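You operate a simulated robot arm through the tools that you are given. There is no shell and no other tool. Be economical: measure what you need, move in short steps, check, and stop when the job is done.

The job below is to be done with a simulated robot arm. You get a single attempt, and the scene is never put back.

## Task
Clear the runs counter, then run the impeller at LO and at HI.
Fine: the one on the balancer, once each, LO first; one press clears; wait for each reading; the counter ends on 2.

Only the result counts: the job must be done as asked and must still hold three seconds after the hand-in. Knocking over, shifting, dropping, spilling or breaking anything else fails it.

## Robot
A 7-joint arm with a two-finger parallel gripper, fixed in place. Base frame: the origin is at the foot of the arm, x ahead of it, y to its left, z up. Units: m, degrees, N and s.
With the tool pointing down near the work surface it reaches from about 0.1 to 0.54 m from the base axis. Its first joint turns from -66.0 to 66.0 degrees. Payload 2.5 kg.
The tool frame sits at the grasp point between the pads (the TCP): z along the fingers, y along the line on which they close. The tips reach 0.023 m beyond it. Largest opening 0.094 m; finger width 0.038, thickness 0.01; the body of the gripper, 0.054 by 0.096 m, starts 0.039 m behind the TCP.
Orientation is that of the tool frame in the base frame, as [roll, pitch, yaw] about the fixed x, y, z axes, in that order (R = Rz(yaw) Ry(pitch) Rx(roll)). With the fingers straight down and closing along the base's y, the tool's x points along the base's -x, its y along +y and its z along -z.

## Interface
- The arm moves only by the tool nudge_tool. Its argument "commands" is one flat list of numbers, 7 for each row, row after row: the shift along the tool's x, y, z in units of 25 mm (1.0 is 25 mm), then the turn, a rotation vector about the tool's x, y, z in units of 8 degrees (1.0 is 8 degrees), then the closure, from 0 (fully open) to 1 (shut). In form: [tx, ty, tz, wx, wy, wz, jaw, tx, ty, tz, wx, wy, wz, jaw, ...]. A call has 1 to 10 rows; each row shifts and turns the commanded pose from where the row before left it, along the tool's axes as they then stand. A call with a number of a shift or a turn outside -1 to 1 is refused whole. Each row takes 0.2 s and may step no farther than 0.05 m and 8.6 degrees from the row before; otherwise, or with a gripper value out of range, the whole call is refused. Where a pose cannot be reached the arm comes as near as it can. A force on the tool above 40 N (or 10 N above the force at the start of the call, whichever is more), or a blocked arm, ends the call early, and 0.2 s more pass. The fingers move at their own pace (about 0.108 m/s each) and stop on an object; they squeeze with about 42 N. The grip force told is the motor's: it shows also when the fingers shut on nothing. Time passes only in rows, and 0.2 s behind the last, so rows that do not move let the fingers close. The reply holds the time, the measured pose of the TCP, the force on the tool along the base axes, the opening and the grip force, in the units named above and with some noise, with the torque about the TCP (base axes, N m) and any sound that the robot's microphone picked up, and new pictures: "show" is both (left out), scene, wrist or none.
- Cameras (640 x 400 px; columns grow to the right, rows downward): "scene" is fixed at [0.0815, -0.3934, 0.5426]; the picture's right is [0.99, -0.13, 0.00], its down [-0.08, -0.59, -0.81] and it looks along [0.11, 0.80, -0.59] (base axes); focal length 214 px, centre (320, 200). "wrist" rides on the gripper at [0.086, 0.016, -0.074] in the tool frame; the picture's right is [-0.18, 0.98, 0.00], its down [-0.58, -0.11, -0.81] and it looks along [-0.79, -0.15, 0.59] (tool axes); focal length 243 px, centre (320, 200). There is no depth. A picture from a camera that has moved, and an enlarged one, comes with that camera's place and axes in the base frame and with its lens.
- enlarge(camera, box): a new picture of the part [left, top, right, bottom] of that camera's present view, enlarged. It takes no simulated time.
- close_job(): hands the job in; it is judged then, once.

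Work in short steps. Places have to be worked out from the pictures, the camera data and where the tool is seen: move nearer, look again, correct. Check each grasp and each placing, and mend what went wrong. You have 120 turns and 200 pictures in all, those below and enlarged ones among them. Open the gripper and draw the arm clear of the work before you hand the job in, unless the task says otherwise; then end with one line.

The tools are called after "Call:" as name(argument=value, ...) on one line, values as JSON. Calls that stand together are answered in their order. nudge_tool: Moves the arm, as the interface text tells. Its arguments: {"type":"object","properties":{"commands":{"type":"array","items":{"type":"number"}},"show":{"type":"string","enum":["both","scene","wrist","none"]}},"required":["commands"]} The other tools are called the same way: enlarge (camera, box) takes an enlarged picture of a part of a camera's view; close_job () hands the job in.

At the start:

```text
t: 0.0
eef_pos: [0.2388, 0.2963, 0.3707]
orientation: [-179.9, 0.0, 180.0]
force: [-0.3, -0.2, 0.1]
moment: [-0.03, 0.0, 0.01]
opening: 0.0943
finger_force: 0.0
```

scene: 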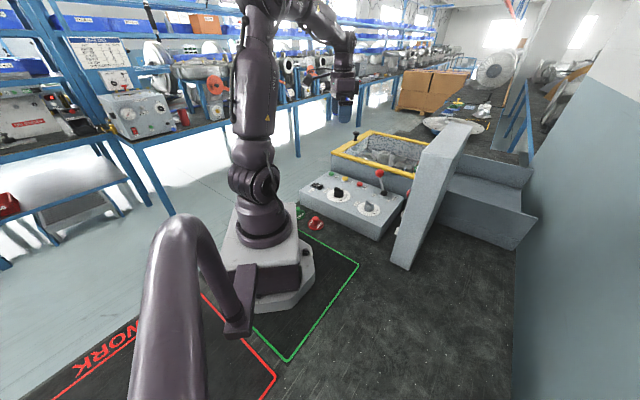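
wrist: 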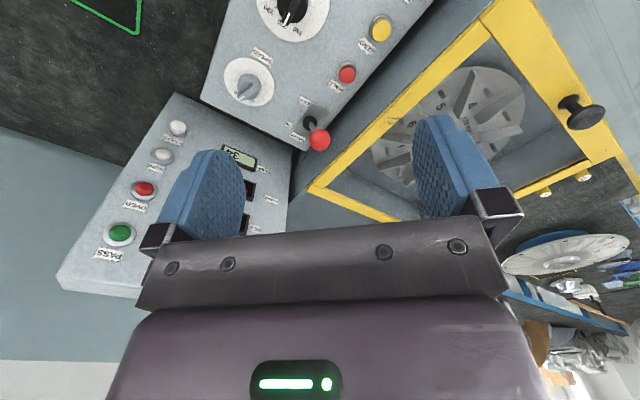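

The scene shows a balancing machine with a control box, a panel and a yellow-framed lid. I'll enlarge the views to read the labels.

Call:
enlarge(camera="scene", box=[290, 120, 470, 260])

Call:
enlarge(camera="wrist", box=[180, 0, 420, 160])

Call:
enlarge(camera="wrist", box=[50, 90, 350, 290])

```text
2.86 times, centred on (380, 190) of scene
camera zoom: at [0.0815, -0.3934, 0.5426], right [0.99, -0.13, 0.0], down [-0.08, -0.59, -0.81], along [0.11, 0.8, -0.59], focal length 613 px, centre (149, 229)
```

zoom: 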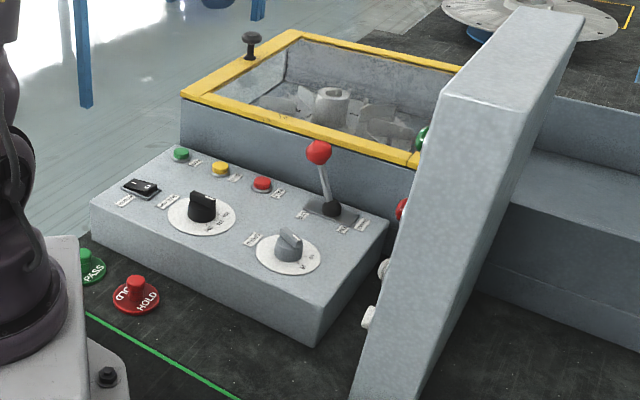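

```text
2.50 times, centred on (300, 80) of wrist
camera zoom: at [0.1501, 0.3108, 0.4442], right [0.18, 0.98, 0.0], down [0.58, -0.11, 0.81], along [0.79, -0.15, -0.59], focal length 606 px, centre (370, 500)
```

zoom: 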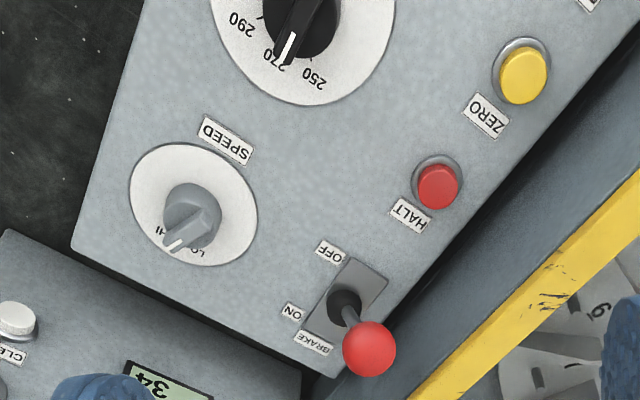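

```text
2.00 times, centred on (200, 190) of wrist
camera zoom: at [0.1501, 0.3108, 0.4442], right [0.18, 0.98, 0.0], down [0.58, -0.11, 0.81], along [0.79, -0.15, -0.59], focal length 485 px, centre (560, 220)
```

zoom: 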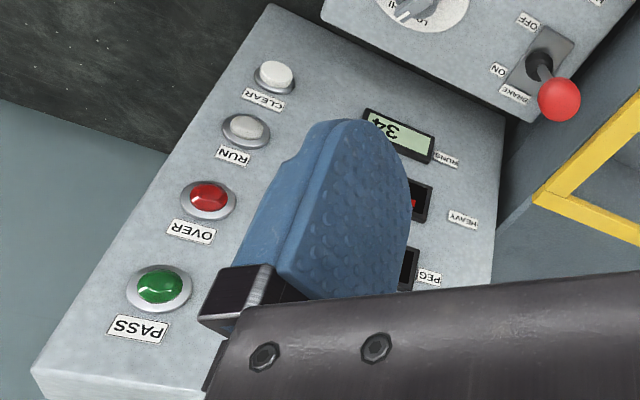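

The wrist camera is upside down, with CLEAR, RUN/OVER/PASS lamps and a runs display reading 34. I'll draw back and up for a view of the whole control box.

Call:
nudge_tool(commands=[1, 0, -0.5, 0, 0, 0, 0, 1, 0, -0.5, 0, 0, 0, 0, 1, 0, -0.5, 0, 0, 0, 0, 1, 0, -0.5, 0, 0, 0, 0], show="both")

```text
t: 1.0
eef_pos: [0.14, 0.2954, 0.4209]
orientation: [-180.0, -0.1, 179.9]
force: [0.6, 0.7, 0.1]
moment: [-0.01, -0.03, -0.01]
opening: 0.0942
finger_force: 0.0
camera wrist: at [0.0503, 0.3107, 0.4937], right [0.18, 0.98, 0.0], down [0.58, -0.11, 0.81], along [0.79, -0.15, -0.59], focal length 243 px, centre (320, 200)
```

scene: 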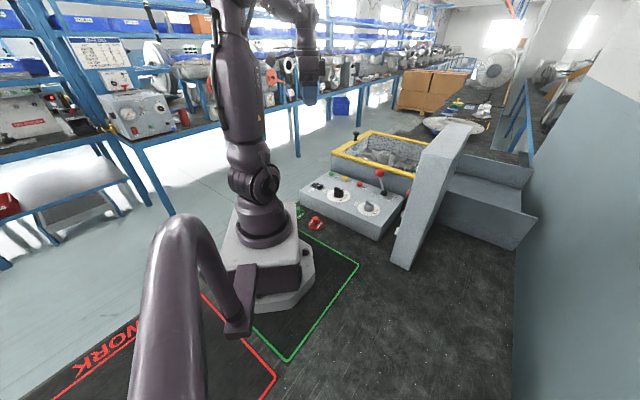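
wrist: 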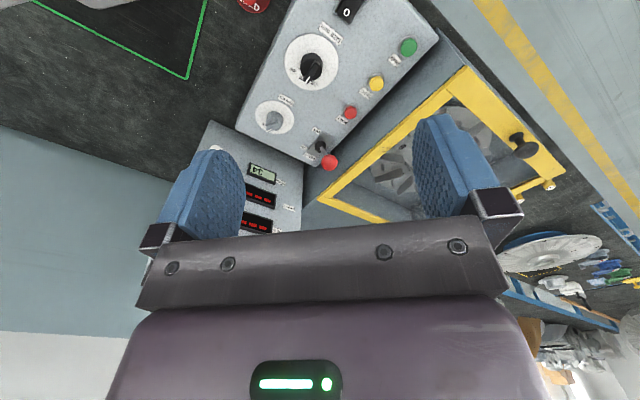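

Call:
enlarge(camera="wrist", box=[230, 0, 470, 160])

Call:
enlarge(camera="wrist", box=[310, 60, 610, 260])

Call:
enlarge(camera="wrist", box=[180, 120, 330, 240])

```text
2.50 times, centred on (350, 80) of wrist
camera zoom: at [0.0503, 0.3107, 0.4937], right [0.18, 0.98, 0.0], down [0.58, -0.11, 0.81], along [0.79, -0.15, -0.59], focal length 606 px, centre (245, 500)
```

zoom: 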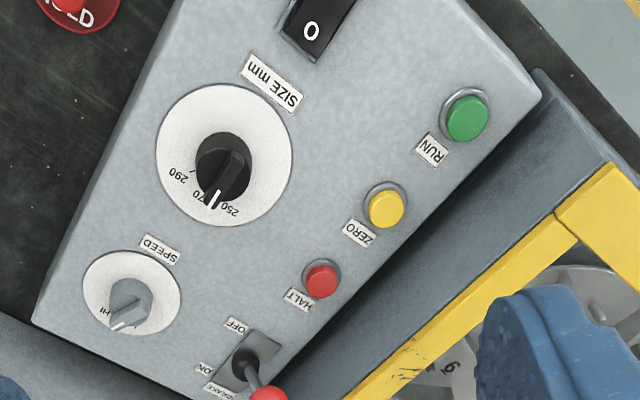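

```text
2.00 times, centred on (460, 160) of wrist
camera zoom: at [0.0503, 0.3107, 0.4937], right [0.18, 0.98, 0.0], down [0.58, -0.11, 0.81], along [0.79, -0.15, -0.59], focal length 485 px, centre (40, 280)
```

zoom: 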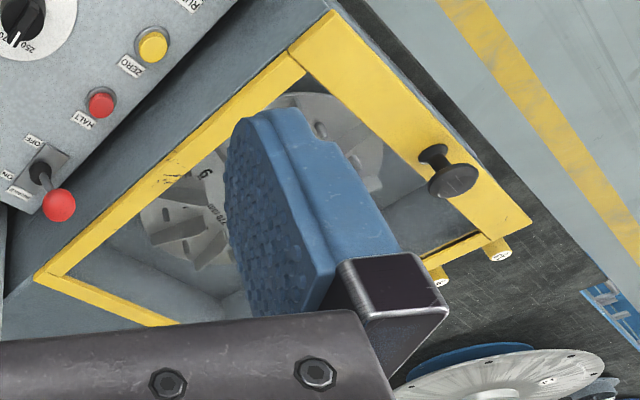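

```text
3.33 times, centred on (255, 180) of wrist
camera zoom: at [0.0503, 0.3107, 0.4937], right [0.18, 0.98, 0.0], down [0.58, -0.11, 0.81], along [0.79, -0.15, -0.59], focal length 809 px, centre (537, 267)
```

zoom: 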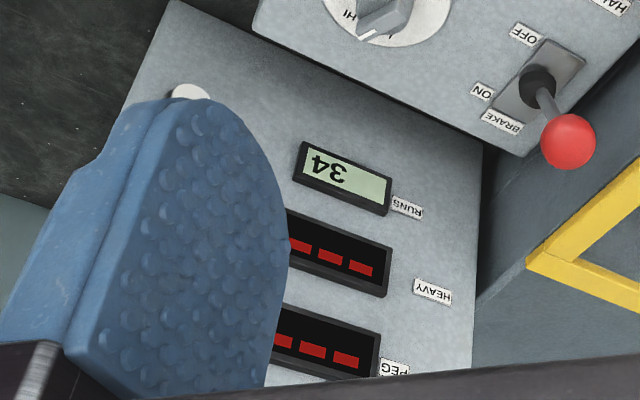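

Power rocker, SIZE, SPEED, RUN, ZERO, HALT and BRAKE are visible. I'll tilt the camera down to read the rocker and the impeller's size marking.

Call:
nudge_tool(commands=[0, 0, -0.4, 0, 1, 0, 0, 0, 0, -0.4, 0, 1, 0, 0, 0, 0, -0.4, 0, 1, 0, 0, 0, 0, 0, 0, 1, 0, 0], show="wrist")

```text
t: 2.0
eef_pos: [0.1416, 0.2962, 0.4509]
orientation: [180.0, -32.0, -179.9]
force: [0.0, -0.4, 0.4]
moment: [0.02, 0.01, 0.0]
opening: 0.094
finger_force: 0.1
camera wrist: at [0.1069, 0.3108, 0.5585], right [0.16, 0.98, -0.1], down [0.92, -0.11, 0.37], along [0.36, -0.15, -0.92], focal length 243 px, centre (320, 200)
```

wrist: 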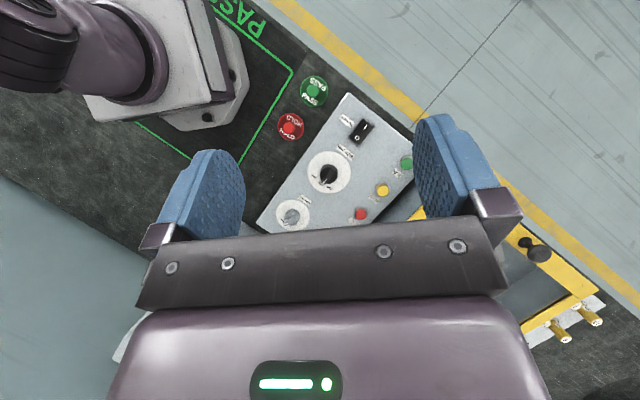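

Call:
enlarge(camera="wrist", box=[245, 85, 425, 235])

Call:
enlarge(camera="scene", box=[330, 120, 430, 180])

Call:
enlarge(camera="scene", box=[300, 165, 410, 235])

```text
2.67 times, centred on (335, 160) of wrist
camera zoom: at [0.1069, 0.3108, 0.5585], right [0.16, 0.98, -0.1], down [0.92, -0.11, 0.37], along [0.36, -0.15, -0.92], focal length 647 px, centre (280, 307)
```

zoom: 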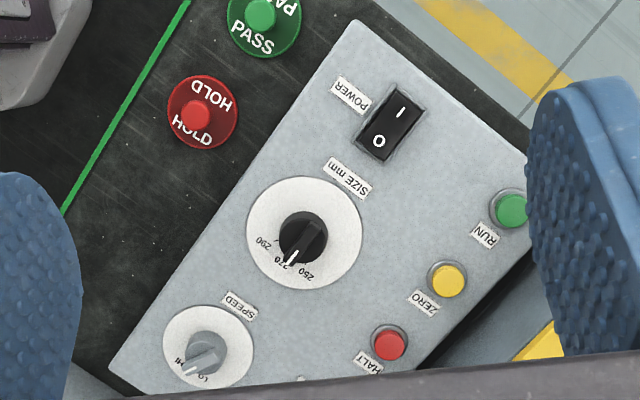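

```text
6.40 times, centred on (380, 150) of scene
camera zoom: at [0.0815, -0.3934, 0.5426], right [0.99, -0.13, 0.0], down [-0.08, -0.59, -0.81], along [0.11, 0.8, -0.59], focal length 1373 px, centre (-64, 520)
```

zoom: 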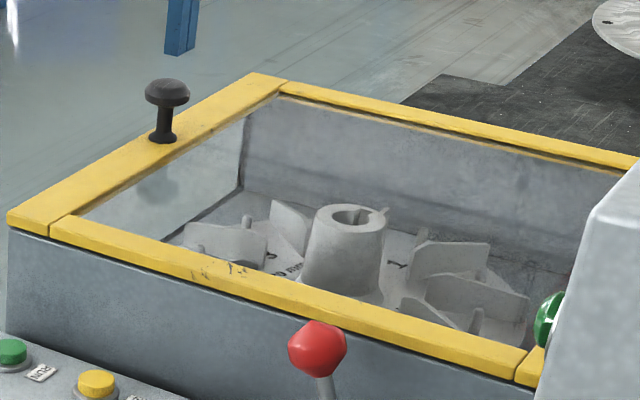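

```text
5.71 times, centred on (355, 200) of scene
camera zoom: at [0.0815, -0.3934, 0.5426], right [0.99, -0.13, 0.0], down [-0.08, -0.59, -0.81], along [0.11, 0.8, -0.59], focal length 1226 px, centre (120, 200)
```

zoom: 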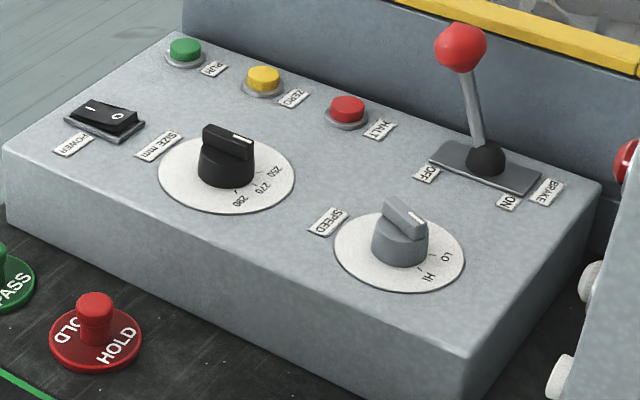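

The power rocker appears to be "I" down or up (to be checked), and the SIZE pointer is near 270. I'll move over toward +y to read the size cast on the impeller.

Call:
nudge_tool(commands=[-1, 1, -0.6, 0, -1, 0, 0, -1, 1, -0.4, 0, -1, 0, 0, -1, 1, 0, 0, -1, 0, 0, -1, 0.6, 0, 0, 0, 0, 0], show="wrist")

```text
t: 3.0
eef_pos: [0.2477, 0.3853, 0.4375]
orientation: [-180.0, -7.9, 180.0]
force: [-0.2, 0.1, -0.2]
moment: [0.01, 0.0, -0.02]
opening: 0.0942
finger_force: 0.0
camera wrist: at [0.1707, 0.4011, 0.5226], right [0.18, 0.98, -0.03], down [0.69, -0.11, 0.72], along [0.7, -0.15, -0.7], focal length 243 px, centre (320, 200)
```

wrist: 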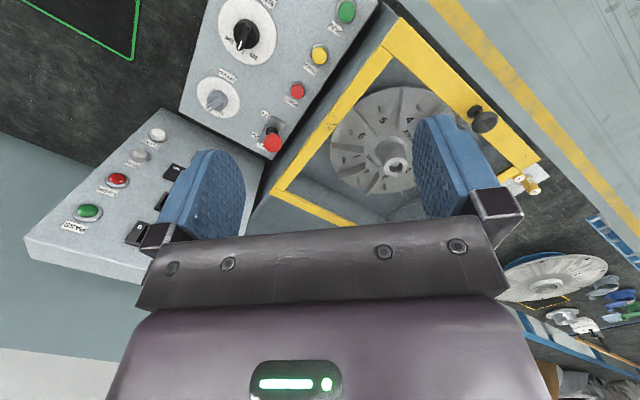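

Call:
enlarge(camera="wrist", box=[320, 70, 450, 200])

Call:
enlarge(camera="wrist", box=[180, 0, 360, 160])

Call:
enlarge(camera="wrist", box=[20, 100, 200, 260])

```text
3.08 times, centred on (385, 135) of wrist
camera zoom: at [0.1707, 0.4011, 0.5226], right [0.18, 0.98, -0.03], down [0.69, -0.11, 0.72], along [0.7, -0.15, -0.7], focal length 746 px, centre (120, 400)
```

zoom: 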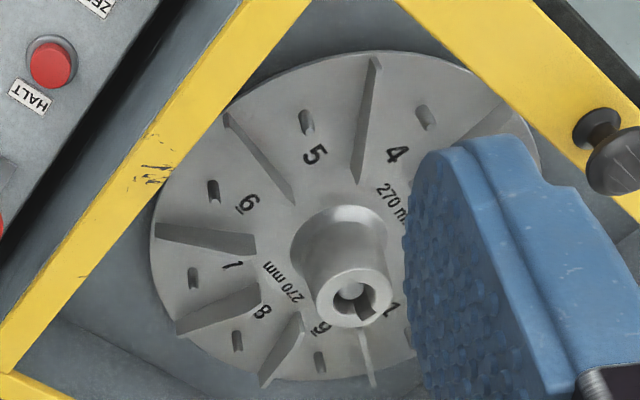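

```text
2.50 times, centred on (270, 80) of wrist
camera zoom: at [0.1707, 0.4011, 0.5226], right [0.18, 0.98, -0.03], down [0.69, -0.11, 0.72], along [0.7, -0.15, -0.7], focal length 606 px, centre (445, 500)
```

zoom: 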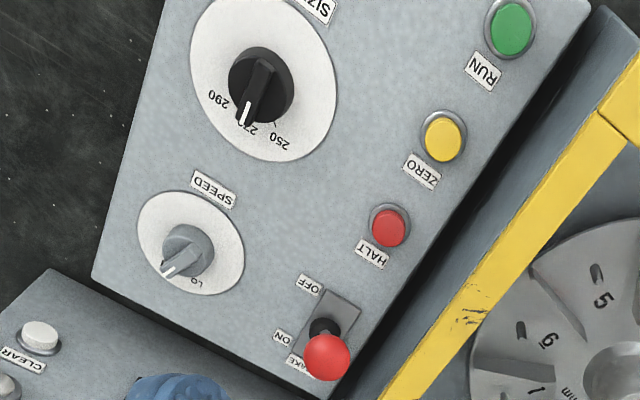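

```text
2.50 times, centred on (110, 180) of wrist
camera zoom: at [0.1707, 0.4011, 0.5226], right [0.18, 0.98, -0.03], down [0.69, -0.11, 0.72], along [0.7, -0.15, -0.7], focal length 606 px, centre (845, 250)
```

zoom: 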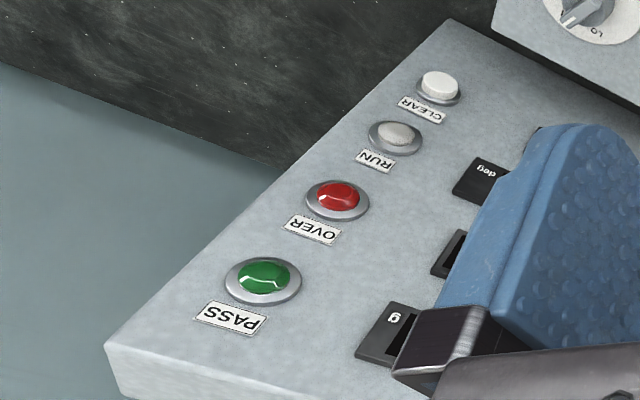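

The impeller is a 270 mm one and the SIZE dial is at 270. CLEAR is estimated at about (0.36, 0.025, 0.104) on an upright panel, with RUN at about (0.236, 0.417, 0.07) and the SPEED knob at about (0.32, 0.169, 0.075). I'll move to y≈0.2 and turn the camera toward the panel for a closer look.

Call:
nudge_tool(commands=[0, -0.95, 0.3, 0, -1, 0, 0, 0, -0.95, 0.3, 0, 0, 0, 0, 0, -0.95, 0.3, 0, 0, 0, 0, 0, -0.95, 0, 0, 0, 0, 0, 0, -0.95, 0, 0, 0, 0, 0, 0, -0.95, 0, 0, 0, 0, 0, 0, -0.95, 0, 0, 0, 0, 0, 0, -0.75, 0, 0, 0, 0, 0], show="none")

Call:
nudge_tool(commands=[0, 0, 0.5, 0, 0, 1, 0, 0, 0, 0.5, 0, 0, 1, 0, 0, 0, 0.5, 0, 0, 1, 0, 0, 0, 0, 0, 0, 1, 0, 0, 0, 0, 0, 0, 1, 0], show="wrist")

```text
t: 4.8
eef_pos: [0.2473, 0.2006, 0.4163]
orientation: [179.9, 0.0, -180.0]
force: [1.2, -0.4, -0.3]
moment: [0.02, 0.0, -0.01]
opening: 0.0942
finger_force: 0.0
```

```text
t: 6.0
eef_pos: [0.2475, 0.2001, 0.3781]
orientation: [-180.0, 0.0, 139.8]
force: [-0.1, 0.4, 0.5]
moment: [-0.01, -0.02, -0.03]
opening: 0.0938
finger_force: 0.1
camera wrist: at [0.1893, 0.2673, 0.4517], right [0.77, 0.63, 0.0], down [0.37, -0.46, 0.81], along [0.51, -0.62, -0.59], focal length 243 px, centre (320, 200)
```

wrist: 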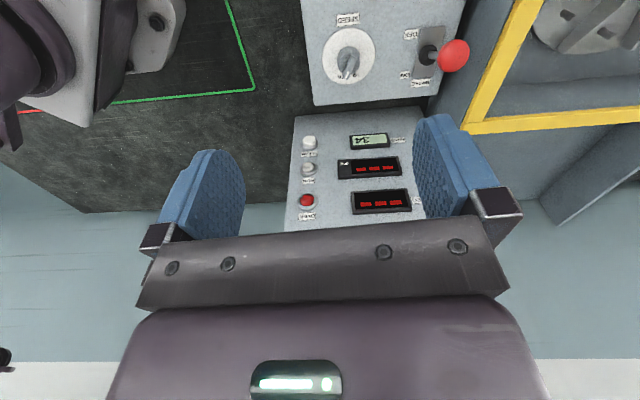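

Call:
enlarge(camera="wrist", box=[290, 10, 480, 110])

Call:
enlarge(camera="wrist", box=[270, 100, 430, 240])

```text
3.37 times, centred on (385, 60) of wrist
camera zoom: at [0.1893, 0.2673, 0.4517], right [0.77, 0.63, 0.0], down [0.37, -0.46, 0.81], along [0.51, -0.62, -0.59], focal length 817 px, centre (101, 672)
```

zoom: 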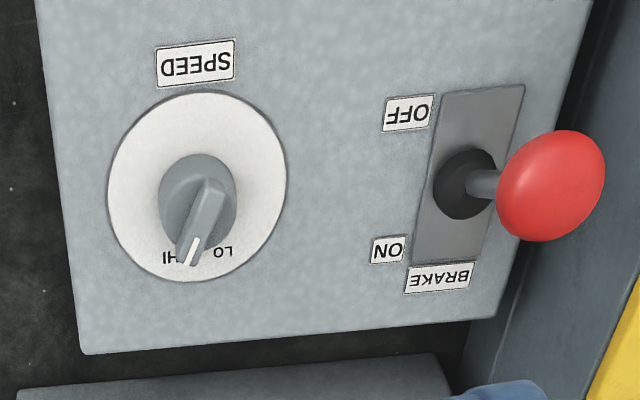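

```text
2.86 times, centred on (350, 170) of wrist
camera zoom: at [0.1893, 0.2673, 0.4517], right [0.77, 0.63, 0.0], down [0.37, -0.46, 0.81], along [0.51, -0.62, -0.59], focal length 693 px, centre (234, 286)
```

zoom: 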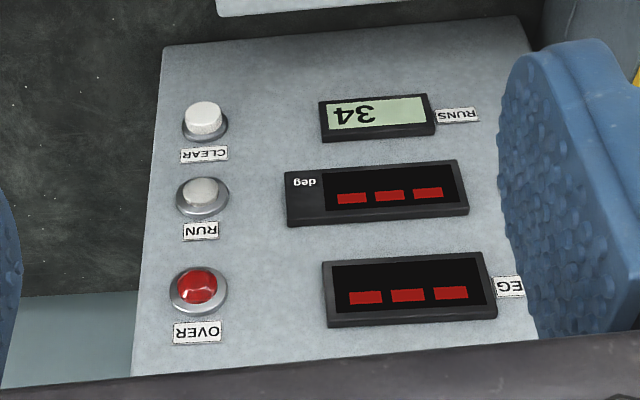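

The lever leans to OFF (brake off), SPEED currently points at HI, and the panel is upright at 45° with its normal about (−0.71, 0.71). I'll square the yaw to 135° and go down nearer to CLEAR for a finer fix.

Call:
nudge_tool(commands=[0, 0, 0, 0, 0, 0.6, 0, -0.6, -0.2, 0.94, 0, 0, 0, 0, -0.6, -0.2, 0.94, 0, 0, 0, 0, -0.6, -0.2, 0.94, 0, 0, 0, 0, -0.6, -0.2, 0.94, 0, 0, 0, 0, -0.6, -0.2, 0.94, 0, 0, 0, 0, -0.6, -0.2, 0.94, 0, 0, 0, 0], show="wrist")

```text
t: 7.6
eef_pos: [0.2897, 0.1154, 0.2371]
orientation: [180.0, -0.1, 135.2]
force: [0.0, -0.3, -0.1]
moment: [0.0, -0.01, 0.03]
opening: 0.0939
finger_force: 0.0
camera wrist: at [0.2369, 0.187, 0.3109], right [0.82, 0.57, 0.0], down [0.34, -0.49, 0.81], along [0.46, -0.66, -0.59], focal length 243 px, centre (320, 200)
```

wrist: 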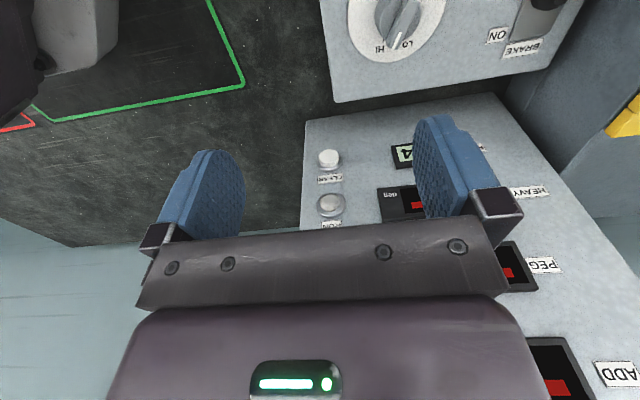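

Call:
enlarge(camera="wrist", box=[290, 0, 450, 240])

Call:
enlarge(camera="wrist", box=[330, 0, 470, 80])

Call:
enlarge(camera="scene", box=[340, 150, 440, 270])

```text
1.67 times, centred on (370, 120) of wrist
camera zoom: at [0.2369, 0.187, 0.3109], right [0.82, 0.57, 0.0], down [0.34, -0.49, 0.81], along [0.46, -0.66, -0.59], focal length 404 px, centre (237, 333)
```

zoom: 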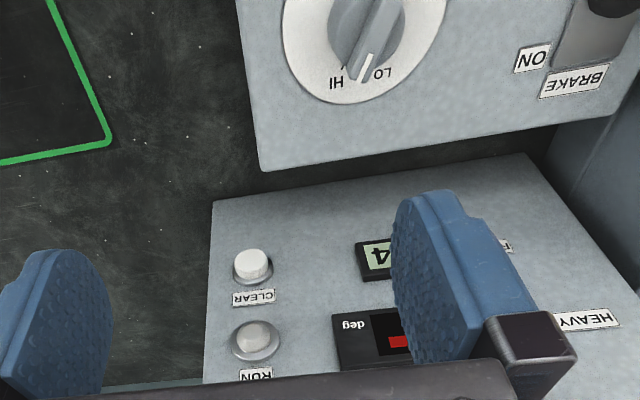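

```text
4.57 times, centred on (400, 40) of wrist
camera zoom: at [0.2369, 0.187, 0.3109], right [0.82, 0.57, 0.0], down [0.34, -0.49, 0.81], along [0.46, -0.66, -0.59], focal length 1109 px, centre (-46, 931)
```

zoom: 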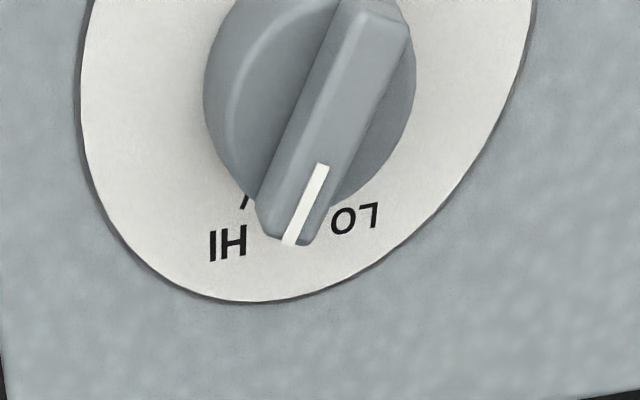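

```text
3.33 times, centred on (390, 210) of scene
camera zoom: at [0.0815, -0.3934, 0.5426], right [0.99, -0.13, 0.0], down [-0.08, -0.59, -0.81], along [0.11, 0.8, -0.59], focal length 715 px, centre (87, 167)
```

zoom: 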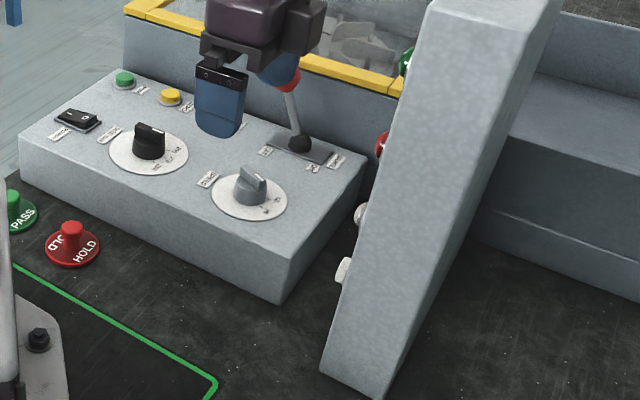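

SPEED is confirmed at HI. CLEAR's cap is at about (0.357, 0.033, 0.110). I'll close the fingers, tilt them 30° toward the panel, and stop short of the button.

Call:
nudge_tool(commands=[0, 0, 0, 0, -1, 0, 1, 0, 0, 0, 0, -1, 0, 1, 0, 0, 0, 0, -1, 0, 1, 0, 0, 0, 0, -0.75, 0, 1, 0.21, -0.09, 0.95, 0, 0, 0, 1, 0.21, -0.09, 0.95, 0, 0, 0, 1, 0.21, -0.09, 0.95, 0, 0, 0, 1, 0.21, -0.09, 0.95, 0, 0, 0, 1], show="both")

```text
t: 9.4
eef_pos: [0.3022, 0.0891, 0.1435]
orientation: [180.0, 29.9, 135.2]
force: [0.4, -0.3, 0.2]
moment: [0.0, 0.01, -0.03]
opening: 0.0002
finger_force: 42.1
camera wrist: at [0.2335, 0.1787, 0.165], right [0.81, 0.58, 0.09], down [-0.01, -0.15, 0.99], along [0.59, -0.8, -0.12], focal length 243 px, centre (320, 200)
```

scene: 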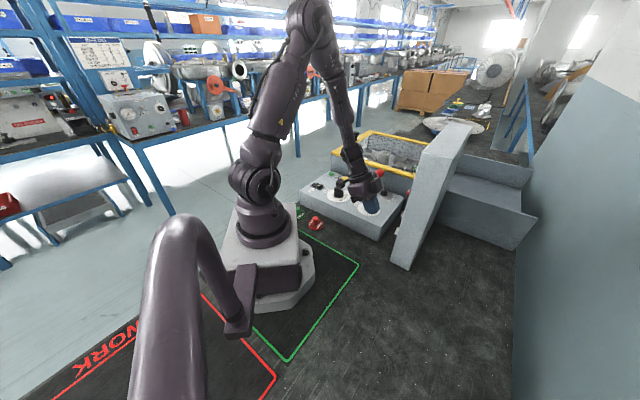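
wrist: 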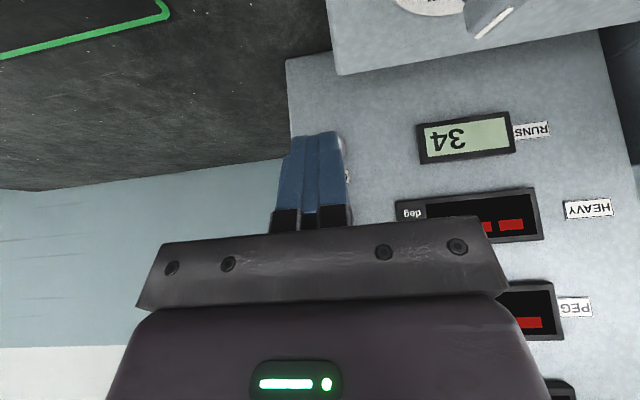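

The fingers are in front of the CLEAR column. I'll enlarge to check alignment.

Call:
enlarge(camera="wrist", box=[260, 40, 460, 240])

Call:
enlarge(camera="scene", box=[340, 160, 440, 260])

```text
2.00 times, centred on (360, 140) of wrist
camera zoom: at [0.2335, 0.1787, 0.165], right [0.81, 0.58, 0.09], down [-0.01, -0.15, 0.99], along [0.59, -0.8, -0.12], focal length 485 px, centre (240, 320)
```

zoom: 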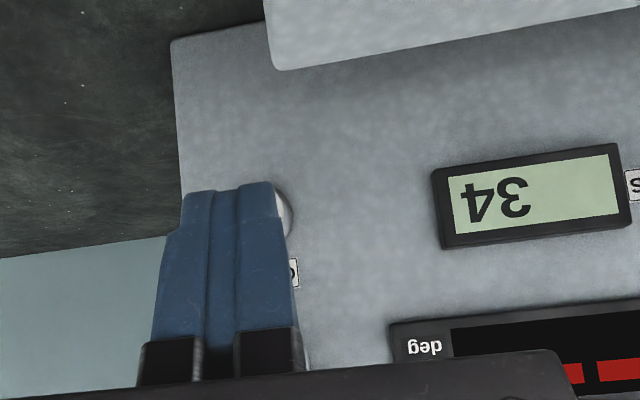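

```text
4.00 times, centred on (390, 210) of scene
camera zoom: at [0.0815, -0.3934, 0.5426], right [0.99, -0.13, 0.0], down [-0.08, -0.59, -0.81], along [0.11, 0.8, -0.59], focal length 858 px, centre (40, 160)
```

zoom: 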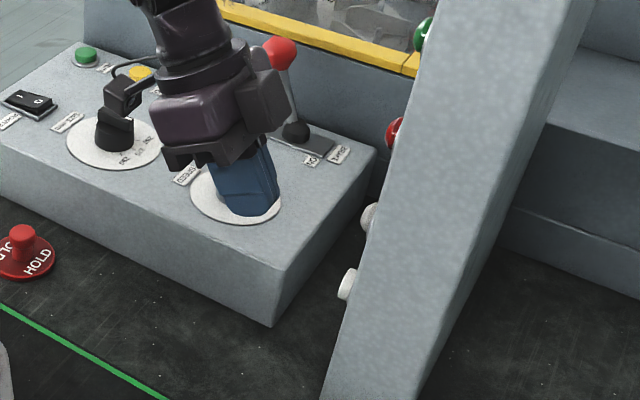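

The button sits slightly lower (z≈0.102) and about 4 mm to the −lateral side of the finger. I'll lower and advance to roughly 25 mm short of it, then check.

Call:
nudge_tool(commands=[-0.22, -0.1, 0.81, 0, 0, 0, 1, -0.22, -0.1, 0.81, 0, 0, 0, 1], show="wrist")

Call:
enlarge(camera="scene", box=[340, 160, 440, 260])

Call:
enlarge(camera="wrist", box=[260, 40, 460, 240])

```text
t: 10.0
eef_pos: [0.3209, 0.0641, 0.1152]
orientation: [180.0, 30.0, 135.2]
force: [0.2, 0.3, 0.2]
moment: [0.02, 0.03, 0.0]
opening: 0.0
finger_force: 42.0
camera wrist: at [0.2514, 0.1533, 0.1357], right [0.81, 0.59, 0.09], down [-0.01, -0.15, 0.99], along [0.59, -0.8, -0.12], focal length 243 px, centre (320, 200)
```

wrist: 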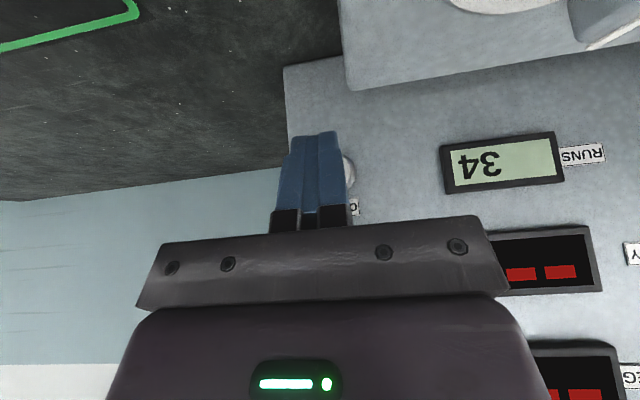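

```text
4.00 times, centred on (390, 210) of scene
camera zoom: at [0.0815, -0.3934, 0.5426], right [0.99, -0.13, 0.0], down [-0.08, -0.59, -0.81], along [0.11, 0.8, -0.59], focal length 858 px, centre (40, 160)
```

zoom: 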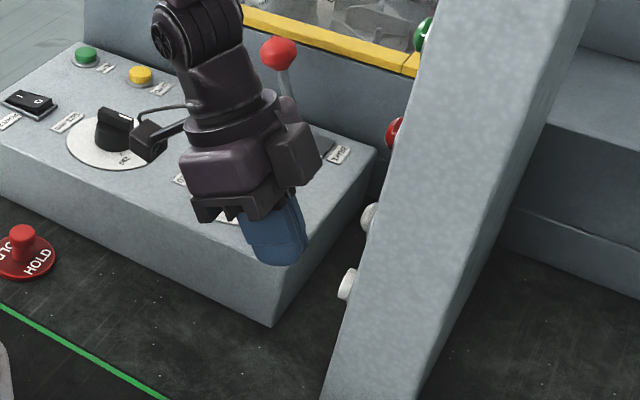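

```text
2.00 times, centred on (360, 140) of wrist
camera zoom: at [0.2514, 0.1533, 0.1357], right [0.81, 0.59, 0.09], down [-0.01, -0.15, 0.99], along [0.59, -0.8, -0.12], focal length 485 px, centre (240, 320)
```

zoom: 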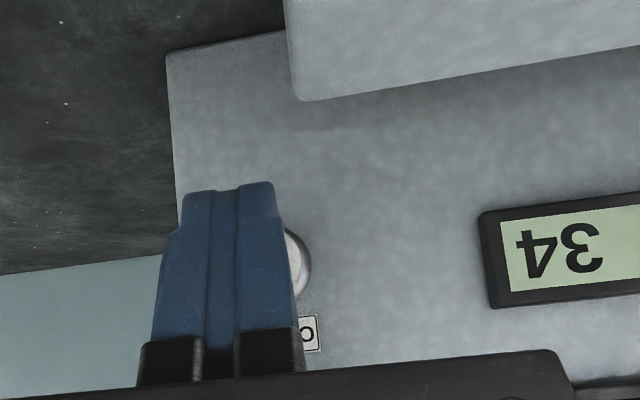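

The button centre is at about z 0.098 and 3 mm to the +lateral side. I'll correct that and close in, then creep forward.

Call:
nudge_tool(commands=[-0.32, 0.12, 0.41, 0, 0, 0, 1, -0.104, 0, 0.06, 0, 0, 0, 1, -0.104, 0, 0.06, 0, 0, 0, 1], show="wrist")

Call:
enlarge(camera="scene", box=[360, 190, 430, 260])

```text
t: 10.8
eef_pos: [0.3365, 0.0519, 0.1093]
orientation: [-180.0, 30.0, 135.3]
force: [-0.5, 0.3, -0.4]
moment: [0.02, 0.01, 0.01]
opening: 0.0
finger_force: 41.8
camera wrist: at [0.2662, 0.1425, 0.1304], right [0.81, 0.59, 0.09], down [-0.01, -0.15, 0.99], along [0.59, -0.8, -0.12], focal length 243 px, centre (320, 200)
```

wrist: 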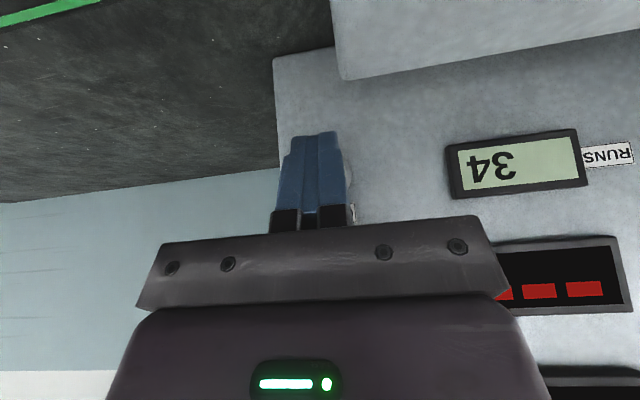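

```text
5.71 times, centred on (395, 225) of scene
camera zoom: at [0.0815, -0.3934, 0.5426], right [0.99, -0.13, 0.0], down [-0.08, -0.59, -0.81], along [0.11, 0.8, -0.59], focal length 1226 px, centre (-109, 57)
```

zoom: 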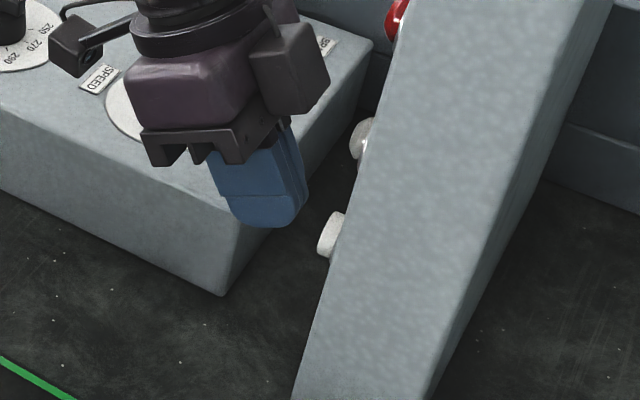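

There's still roughly 10 mm of gap by the scene view and the height matches. I'll creep forward.

Call:
nudge_tool(commands=[-0.104, 0, 0.06, 0, 0, 0, 1, -0.104, 0, 0.06, 0, 0, 0, 1, -0.104, 0, 0.06, 0, 0, 0, 1], show="none")

Call:
enlarge(camera="scene", box=[360, 190, 430, 260])

```text
t: 11.6
eef_pos: [0.3432, 0.0474, 0.1102]
orientation: [-180.0, 30.0, 135.2]
force: [-0.5, 0.2, -1.4]
moment: [0.0, 0.0, 0.02]
opening: 0.0002
finger_force: 42.0
```

```text
5.71 times, centred on (395, 225) of scene
camera zoom: at [0.0815, -0.3934, 0.5426], right [0.99, -0.13, 0.0], down [-0.08, -0.59, -0.81], along [0.11, 0.8, -0.59], focal length 1226 px, centre (-109, 57)
```

zoom: 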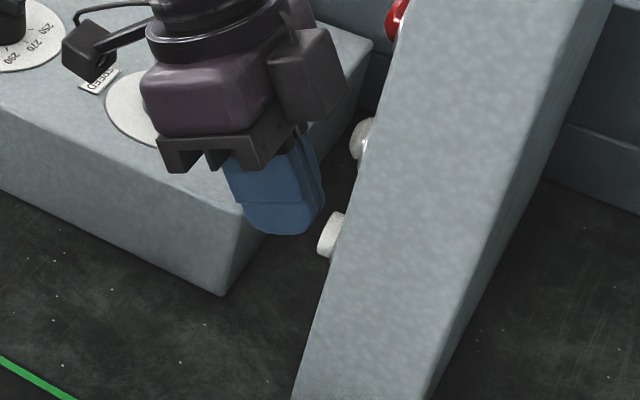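

Nearly touching, with the fingertip a bit high relative to the cap. I'll go down 4 mm and continue forward.

Call:
nudge_tool(commands=[0.08, 0, 0.14, 0, 0, 0, 1, -0.104, 0, 0.06, 0, 0, 0, 1, -0.07, 0, 0.04, 0, 0, 0, 1], show="wrist")

Call:
enlarge(camera="scene", box=[360, 190, 430, 260])

```text
t: 12.4
eef_pos: [0.3461, 0.0436, 0.1061]
orientation: [180.0, 29.9, 135.3]
force: [-4.5, 2.7, -0.5]
moment: [0.05, 0.07, -0.01]
opening: 0.0001
finger_force: 42.2
heard: click
camera wrist: at [0.2757, 0.1333, 0.1265], right [0.8, 0.59, 0.09], down [0.0, -0.15, 0.99], along [0.59, -0.8, -0.12], focal length 243 px, centre (320, 200)
```

wrist: 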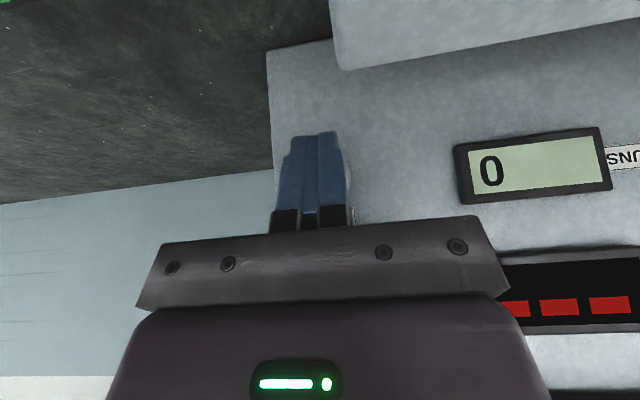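

```text
5.71 times, centred on (395, 225) of scene
camera zoom: at [0.0815, -0.3934, 0.5426], right [0.99, -0.13, 0.0], down [-0.08, -0.59, -0.81], along [0.11, 0.8, -0.59], focal length 1226 px, centre (-109, 57)
```

zoom: 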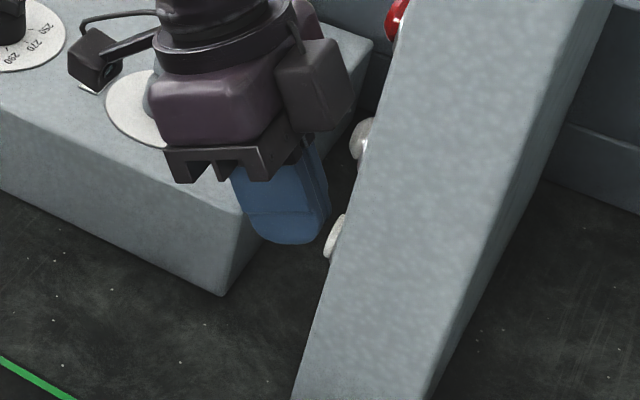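

The click was heard and RUNS shows 0. I'll back off, rise, untilt, and move to look at the SPEED knob.

Call:
nudge_tool(commands=[0.8, 0, -0.46, 0, 0, 0, 1, -0.4, 0, -0.9, 0, 0, 0, 1, -0.4, 0, -0.9, 0, 1, 0, 1, -0.3, 0, -0.9, 0, 1, 0, 0.6, 0, 0, -1, 0, 1, 0, 0.3, 0, 0, -1, 0, 0.74, 0, 0, 0.9, 0.45, -0.4, 0, 0, 0, 0, 0.9, 0.45, 0, 0, 0, 0, 0, 0.9, 0.45, 0, 0, 0, 0, 0, 0.9, 0.45, 0, 0, 0, 0, 0], show="none")

Call:
nudge_tool(commands=[0.9, 0.5, 0, 0, 0, 0, 0, 0.9, 0.5, 0, 0, 0, 0, 0], show="wrist")

```text
t: 14.6
eef_pos: [0.2861, 0.1662, 0.2385]
orientation: [-180.0, 0.1, 135.2]
force: [-1.1, 0.1, -0.2]
moment: [0.02, 0.0, -0.02]
opening: 0.0941
finger_force: 0.1
```

```text
t: 15.2
eef_pos: [0.2722, 0.2148, 0.2374]
orientation: [-180.0, 0.1, 135.2]
force: [-1.0, 0.5, 0.7]
moment: [0.0, 0.0, -0.01]
opening: 0.0939
finger_force: 0.1
camera wrist: at [0.2205, 0.2867, 0.3113], right [0.82, 0.57, 0.0], down [0.33, -0.49, 0.81], along [0.46, -0.66, -0.59], focal length 243 px, centre (320, 200)
```

wrist: 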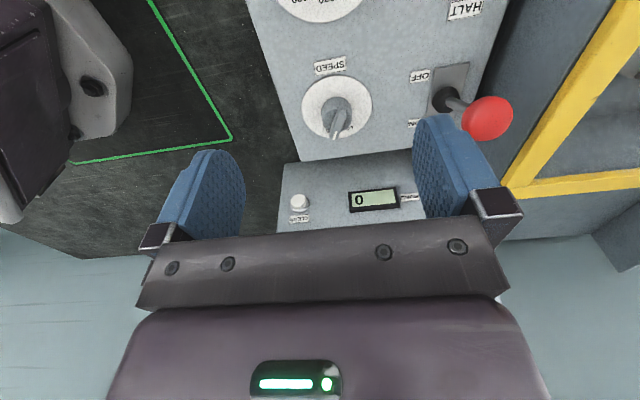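

Call:
enlarge(camera="wrist", box=[290, 50, 390, 150])

```text
4.00 times, centred on (340, 100) of wrist
camera zoom: at [0.2205, 0.2867, 0.3113], right [0.82, 0.57, 0.0], down [0.33, -0.49, 0.81], along [0.46, -0.66, -0.59], focal length 970 px, centre (240, 600)
```

zoom: 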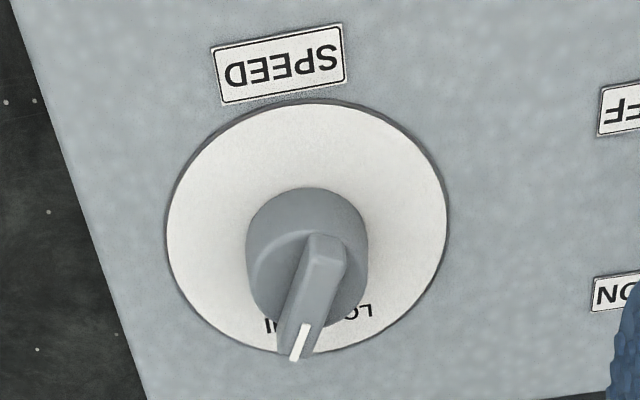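

SPEED knob centre is about (0.325, 0.170), bar top z≈0.097, pointing about −63° (HI). LO should be about +40° from it. I'll move above it and align the fingers across the bar.

Call:
nudge_tool(commands=[-0.913, 0.07, 0, 0, 0, 0, 0.4, -0.913, 0.07, 0, 0, 0, 0, 0.4, -0.913, 0.07, 0, 0, 0, 0, 0.4, 0, 0, 1, 0, 0, 0.77, 0.4, 0, 0, 0.9, 0, 0, 0.77, 0.4, 0, 0, 0.8, 0, 0, 0.77, 0.4], show="both")

Call:
enlarge(camera="scene", box=[330, 150, 420, 230])

Call:
enlarge(camera="wrist", box=[220, 40, 460, 240])

```text
t: 16.6
eef_pos: [0.3253, 0.1715, 0.1709]
orientation: [179.9, 0.1, 116.6]
force: [0.1, -0.8, 0.4]
moment: [0.03, 0.0, 0.02]
opening: 0.0563
finger_force: 0.1
camera wrist: at [0.2987, 0.2545, 0.2441], right [0.96, 0.28, 0.0], down [0.16, -0.57, 0.81], along [0.22, -0.78, -0.59], focal length 243 px, centre (320, 200)
```

scene: 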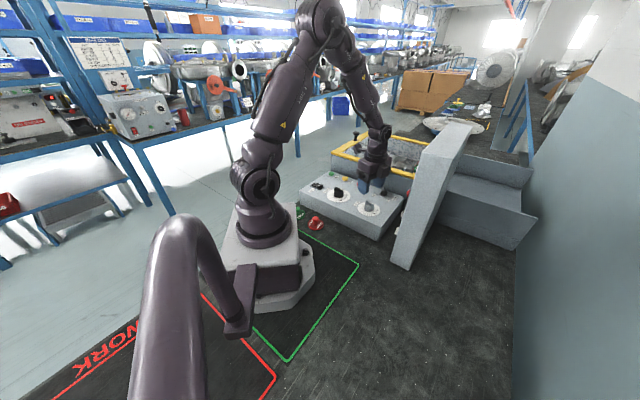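
wrist: 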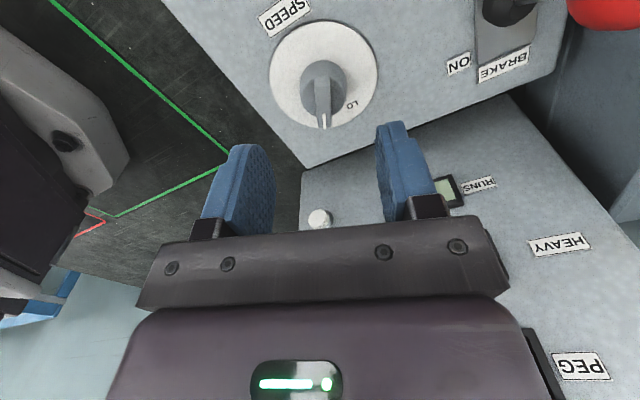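

```text
5.00 times, centred on (375, 190) of scene
camera zoom: at [0.0815, -0.3934, 0.5426], right [0.99, -0.13, 0.0], down [-0.08, -0.59, -0.81], along [0.11, 0.8, -0.59], focal length 1072 px, centre (45, 250)
```

zoom: 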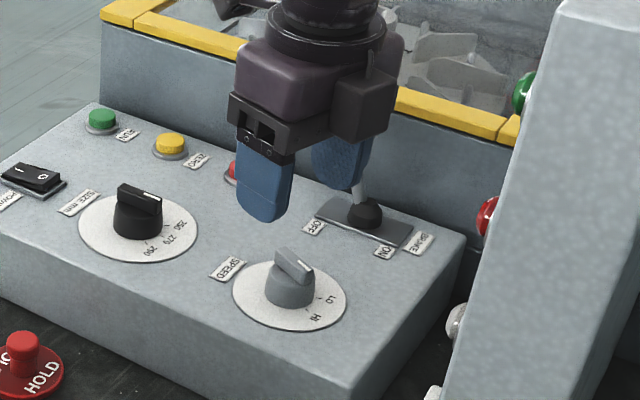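

```text
2.00 times, centred on (340, 140) of wrist
camera zoom: at [0.2987, 0.2545, 0.2441], right [0.96, 0.28, 0.0], down [0.16, -0.57, 0.81], along [0.22, -0.78, -0.59], focal length 485 px, centre (280, 320)
```

zoom: 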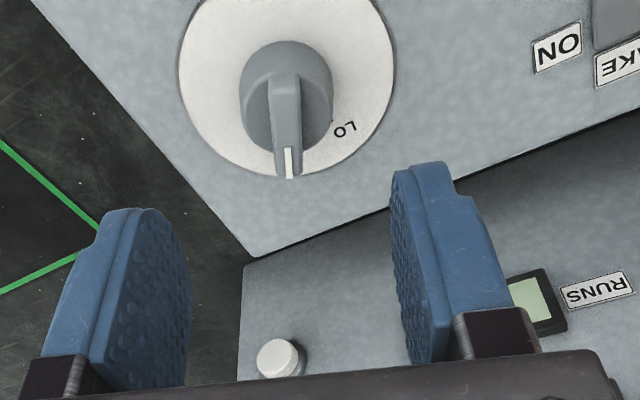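

Alignment looks good, with the bar only a few degrees more clockwise. I'll trim the yaw slightly and descend until the tips flank the bar.

Call:
nudge_tool(commands=[0, 0, 0.8, 0, 0, 0.4, 0.4, 0, 0, 0.8, 0, 0, 0, 0.4, 0, 0, 0.7, 0, 0, 0, 0.4], show="wrist")

Call:
enlarge(camera="scene", box=[330, 150, 420, 230])

```text
t: 17.4
eef_pos: [0.3252, 0.1704, 0.1128]
orientation: [179.9, 0.1, 113.4]
force: [-0.6, 0.1, -0.8]
moment: [0.0, 0.01, -0.02]
opening: 0.0565
finger_force: 0.1
camera wrist: at [0.3036, 0.2557, 0.186], right [0.97, 0.22, 0.0], down [0.13, -0.58, 0.81], along [0.18, -0.79, -0.59], focal length 243 px, centre (320, 200)
```

wrist: 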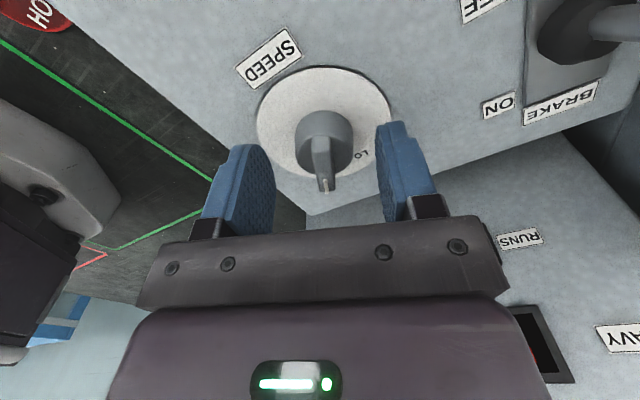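

```text
5.00 times, centred on (375, 190) of scene
camera zoom: at [0.0815, -0.3934, 0.5426], right [0.99, -0.13, 0.0], down [-0.08, -0.59, -0.81], along [0.11, 0.8, -0.59], focal length 1072 px, centre (45, 250)
```

zoom: 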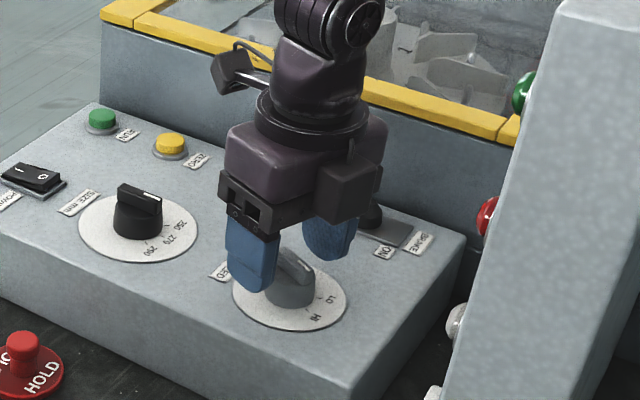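

Call:
enlarge(camera="wrist", box=[220, 50, 440, 240])

```text
2.11 times, centred on (330, 145) of wrist
camera zoom: at [0.3036, 0.2557, 0.186], right [0.97, 0.22, 0.0], down [0.13, -0.58, 0.81], along [0.18, -0.79, -0.59], focal length 511 px, centre (299, 316)
```

zoom: 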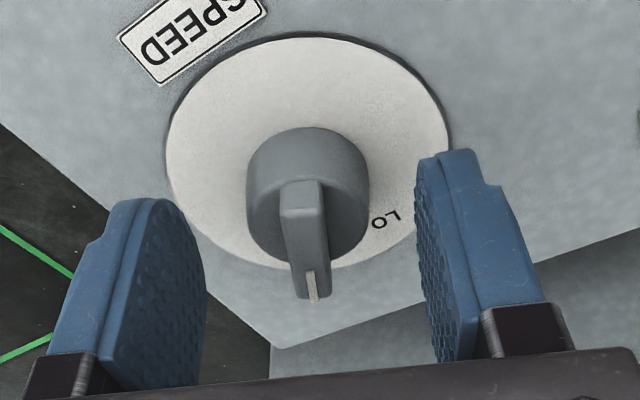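

The bar is centred between the pads. I'll close on it.

Call:
nudge_tool(commands=[0, 0, 0, 0, 0, 0, 1, 0, 0, 0, 0, 0, 0, 1, 0, 0, 0, 0, 0, 0, 1], show="wrist")

Call:
enlarge(camera="wrist", box=[220, 50, 440, 240])

```text
t: 18.2
eef_pos: [0.327, 0.1711, 0.1136]
orientation: [179.8, 0.0, 113.6]
force: [8.4, 4.2, 3.7]
moment: [0.2, 0.11, 0.01]
opening: 0.0095
finger_force: 44.7
camera wrist: at [0.3044, 0.2563, 0.1874], right [0.97, 0.22, 0.0], down [0.13, -0.58, 0.81], along [0.18, -0.79, -0.59], focal length 243 px, centre (320, 200)
```

wrist: 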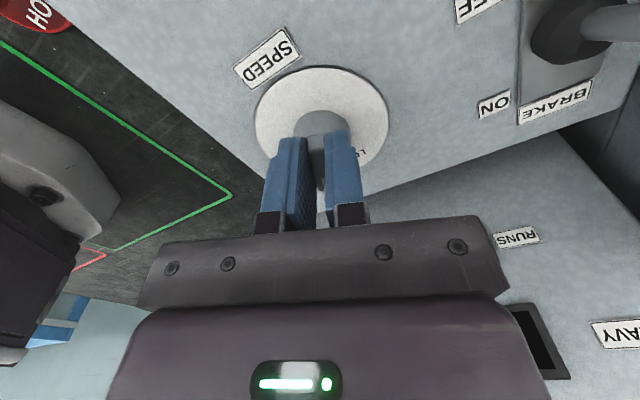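

```text
2.11 times, centred on (330, 145) of wrist
camera zoom: at [0.3044, 0.2563, 0.1874], right [0.97, 0.22, 0.0], down [0.13, -0.58, 0.81], along [0.18, -0.79, -0.59], focal length 511 px, centre (299, 316)
```

zoom: 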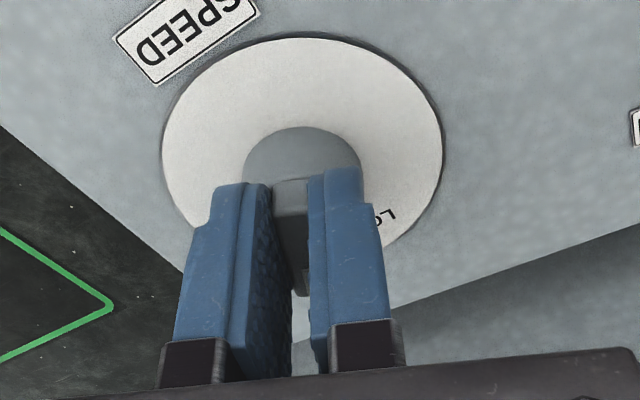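

The bar is gripped (opening 9.5 mm) with a slight 9 N side load. I'll ease 1.8 mm sideways and turn +40° toward LO.

Call:
nudge_tool(commands=[0, 0.08, 0, 0, 0, 0, 1, 0, 0, 0, 0, 0, -1, 1, 0, 0, 0, 0, 0, -1, 1], show="none")

```text
t: 19.0
eef_pos: [0.3252, 0.1714, 0.1135]
orientation: [-179.7, 0.0, 126.4]
force: [-3.3, -1.2, 3.6]
moment: [-0.29, -0.63, -0.02]
opening: 0.0095
finger_force: 44.7
stopped in row 3: the force on the tool passed its limit at 45 N (the readings are from after the stop); the commanded pose is now the measured one
```

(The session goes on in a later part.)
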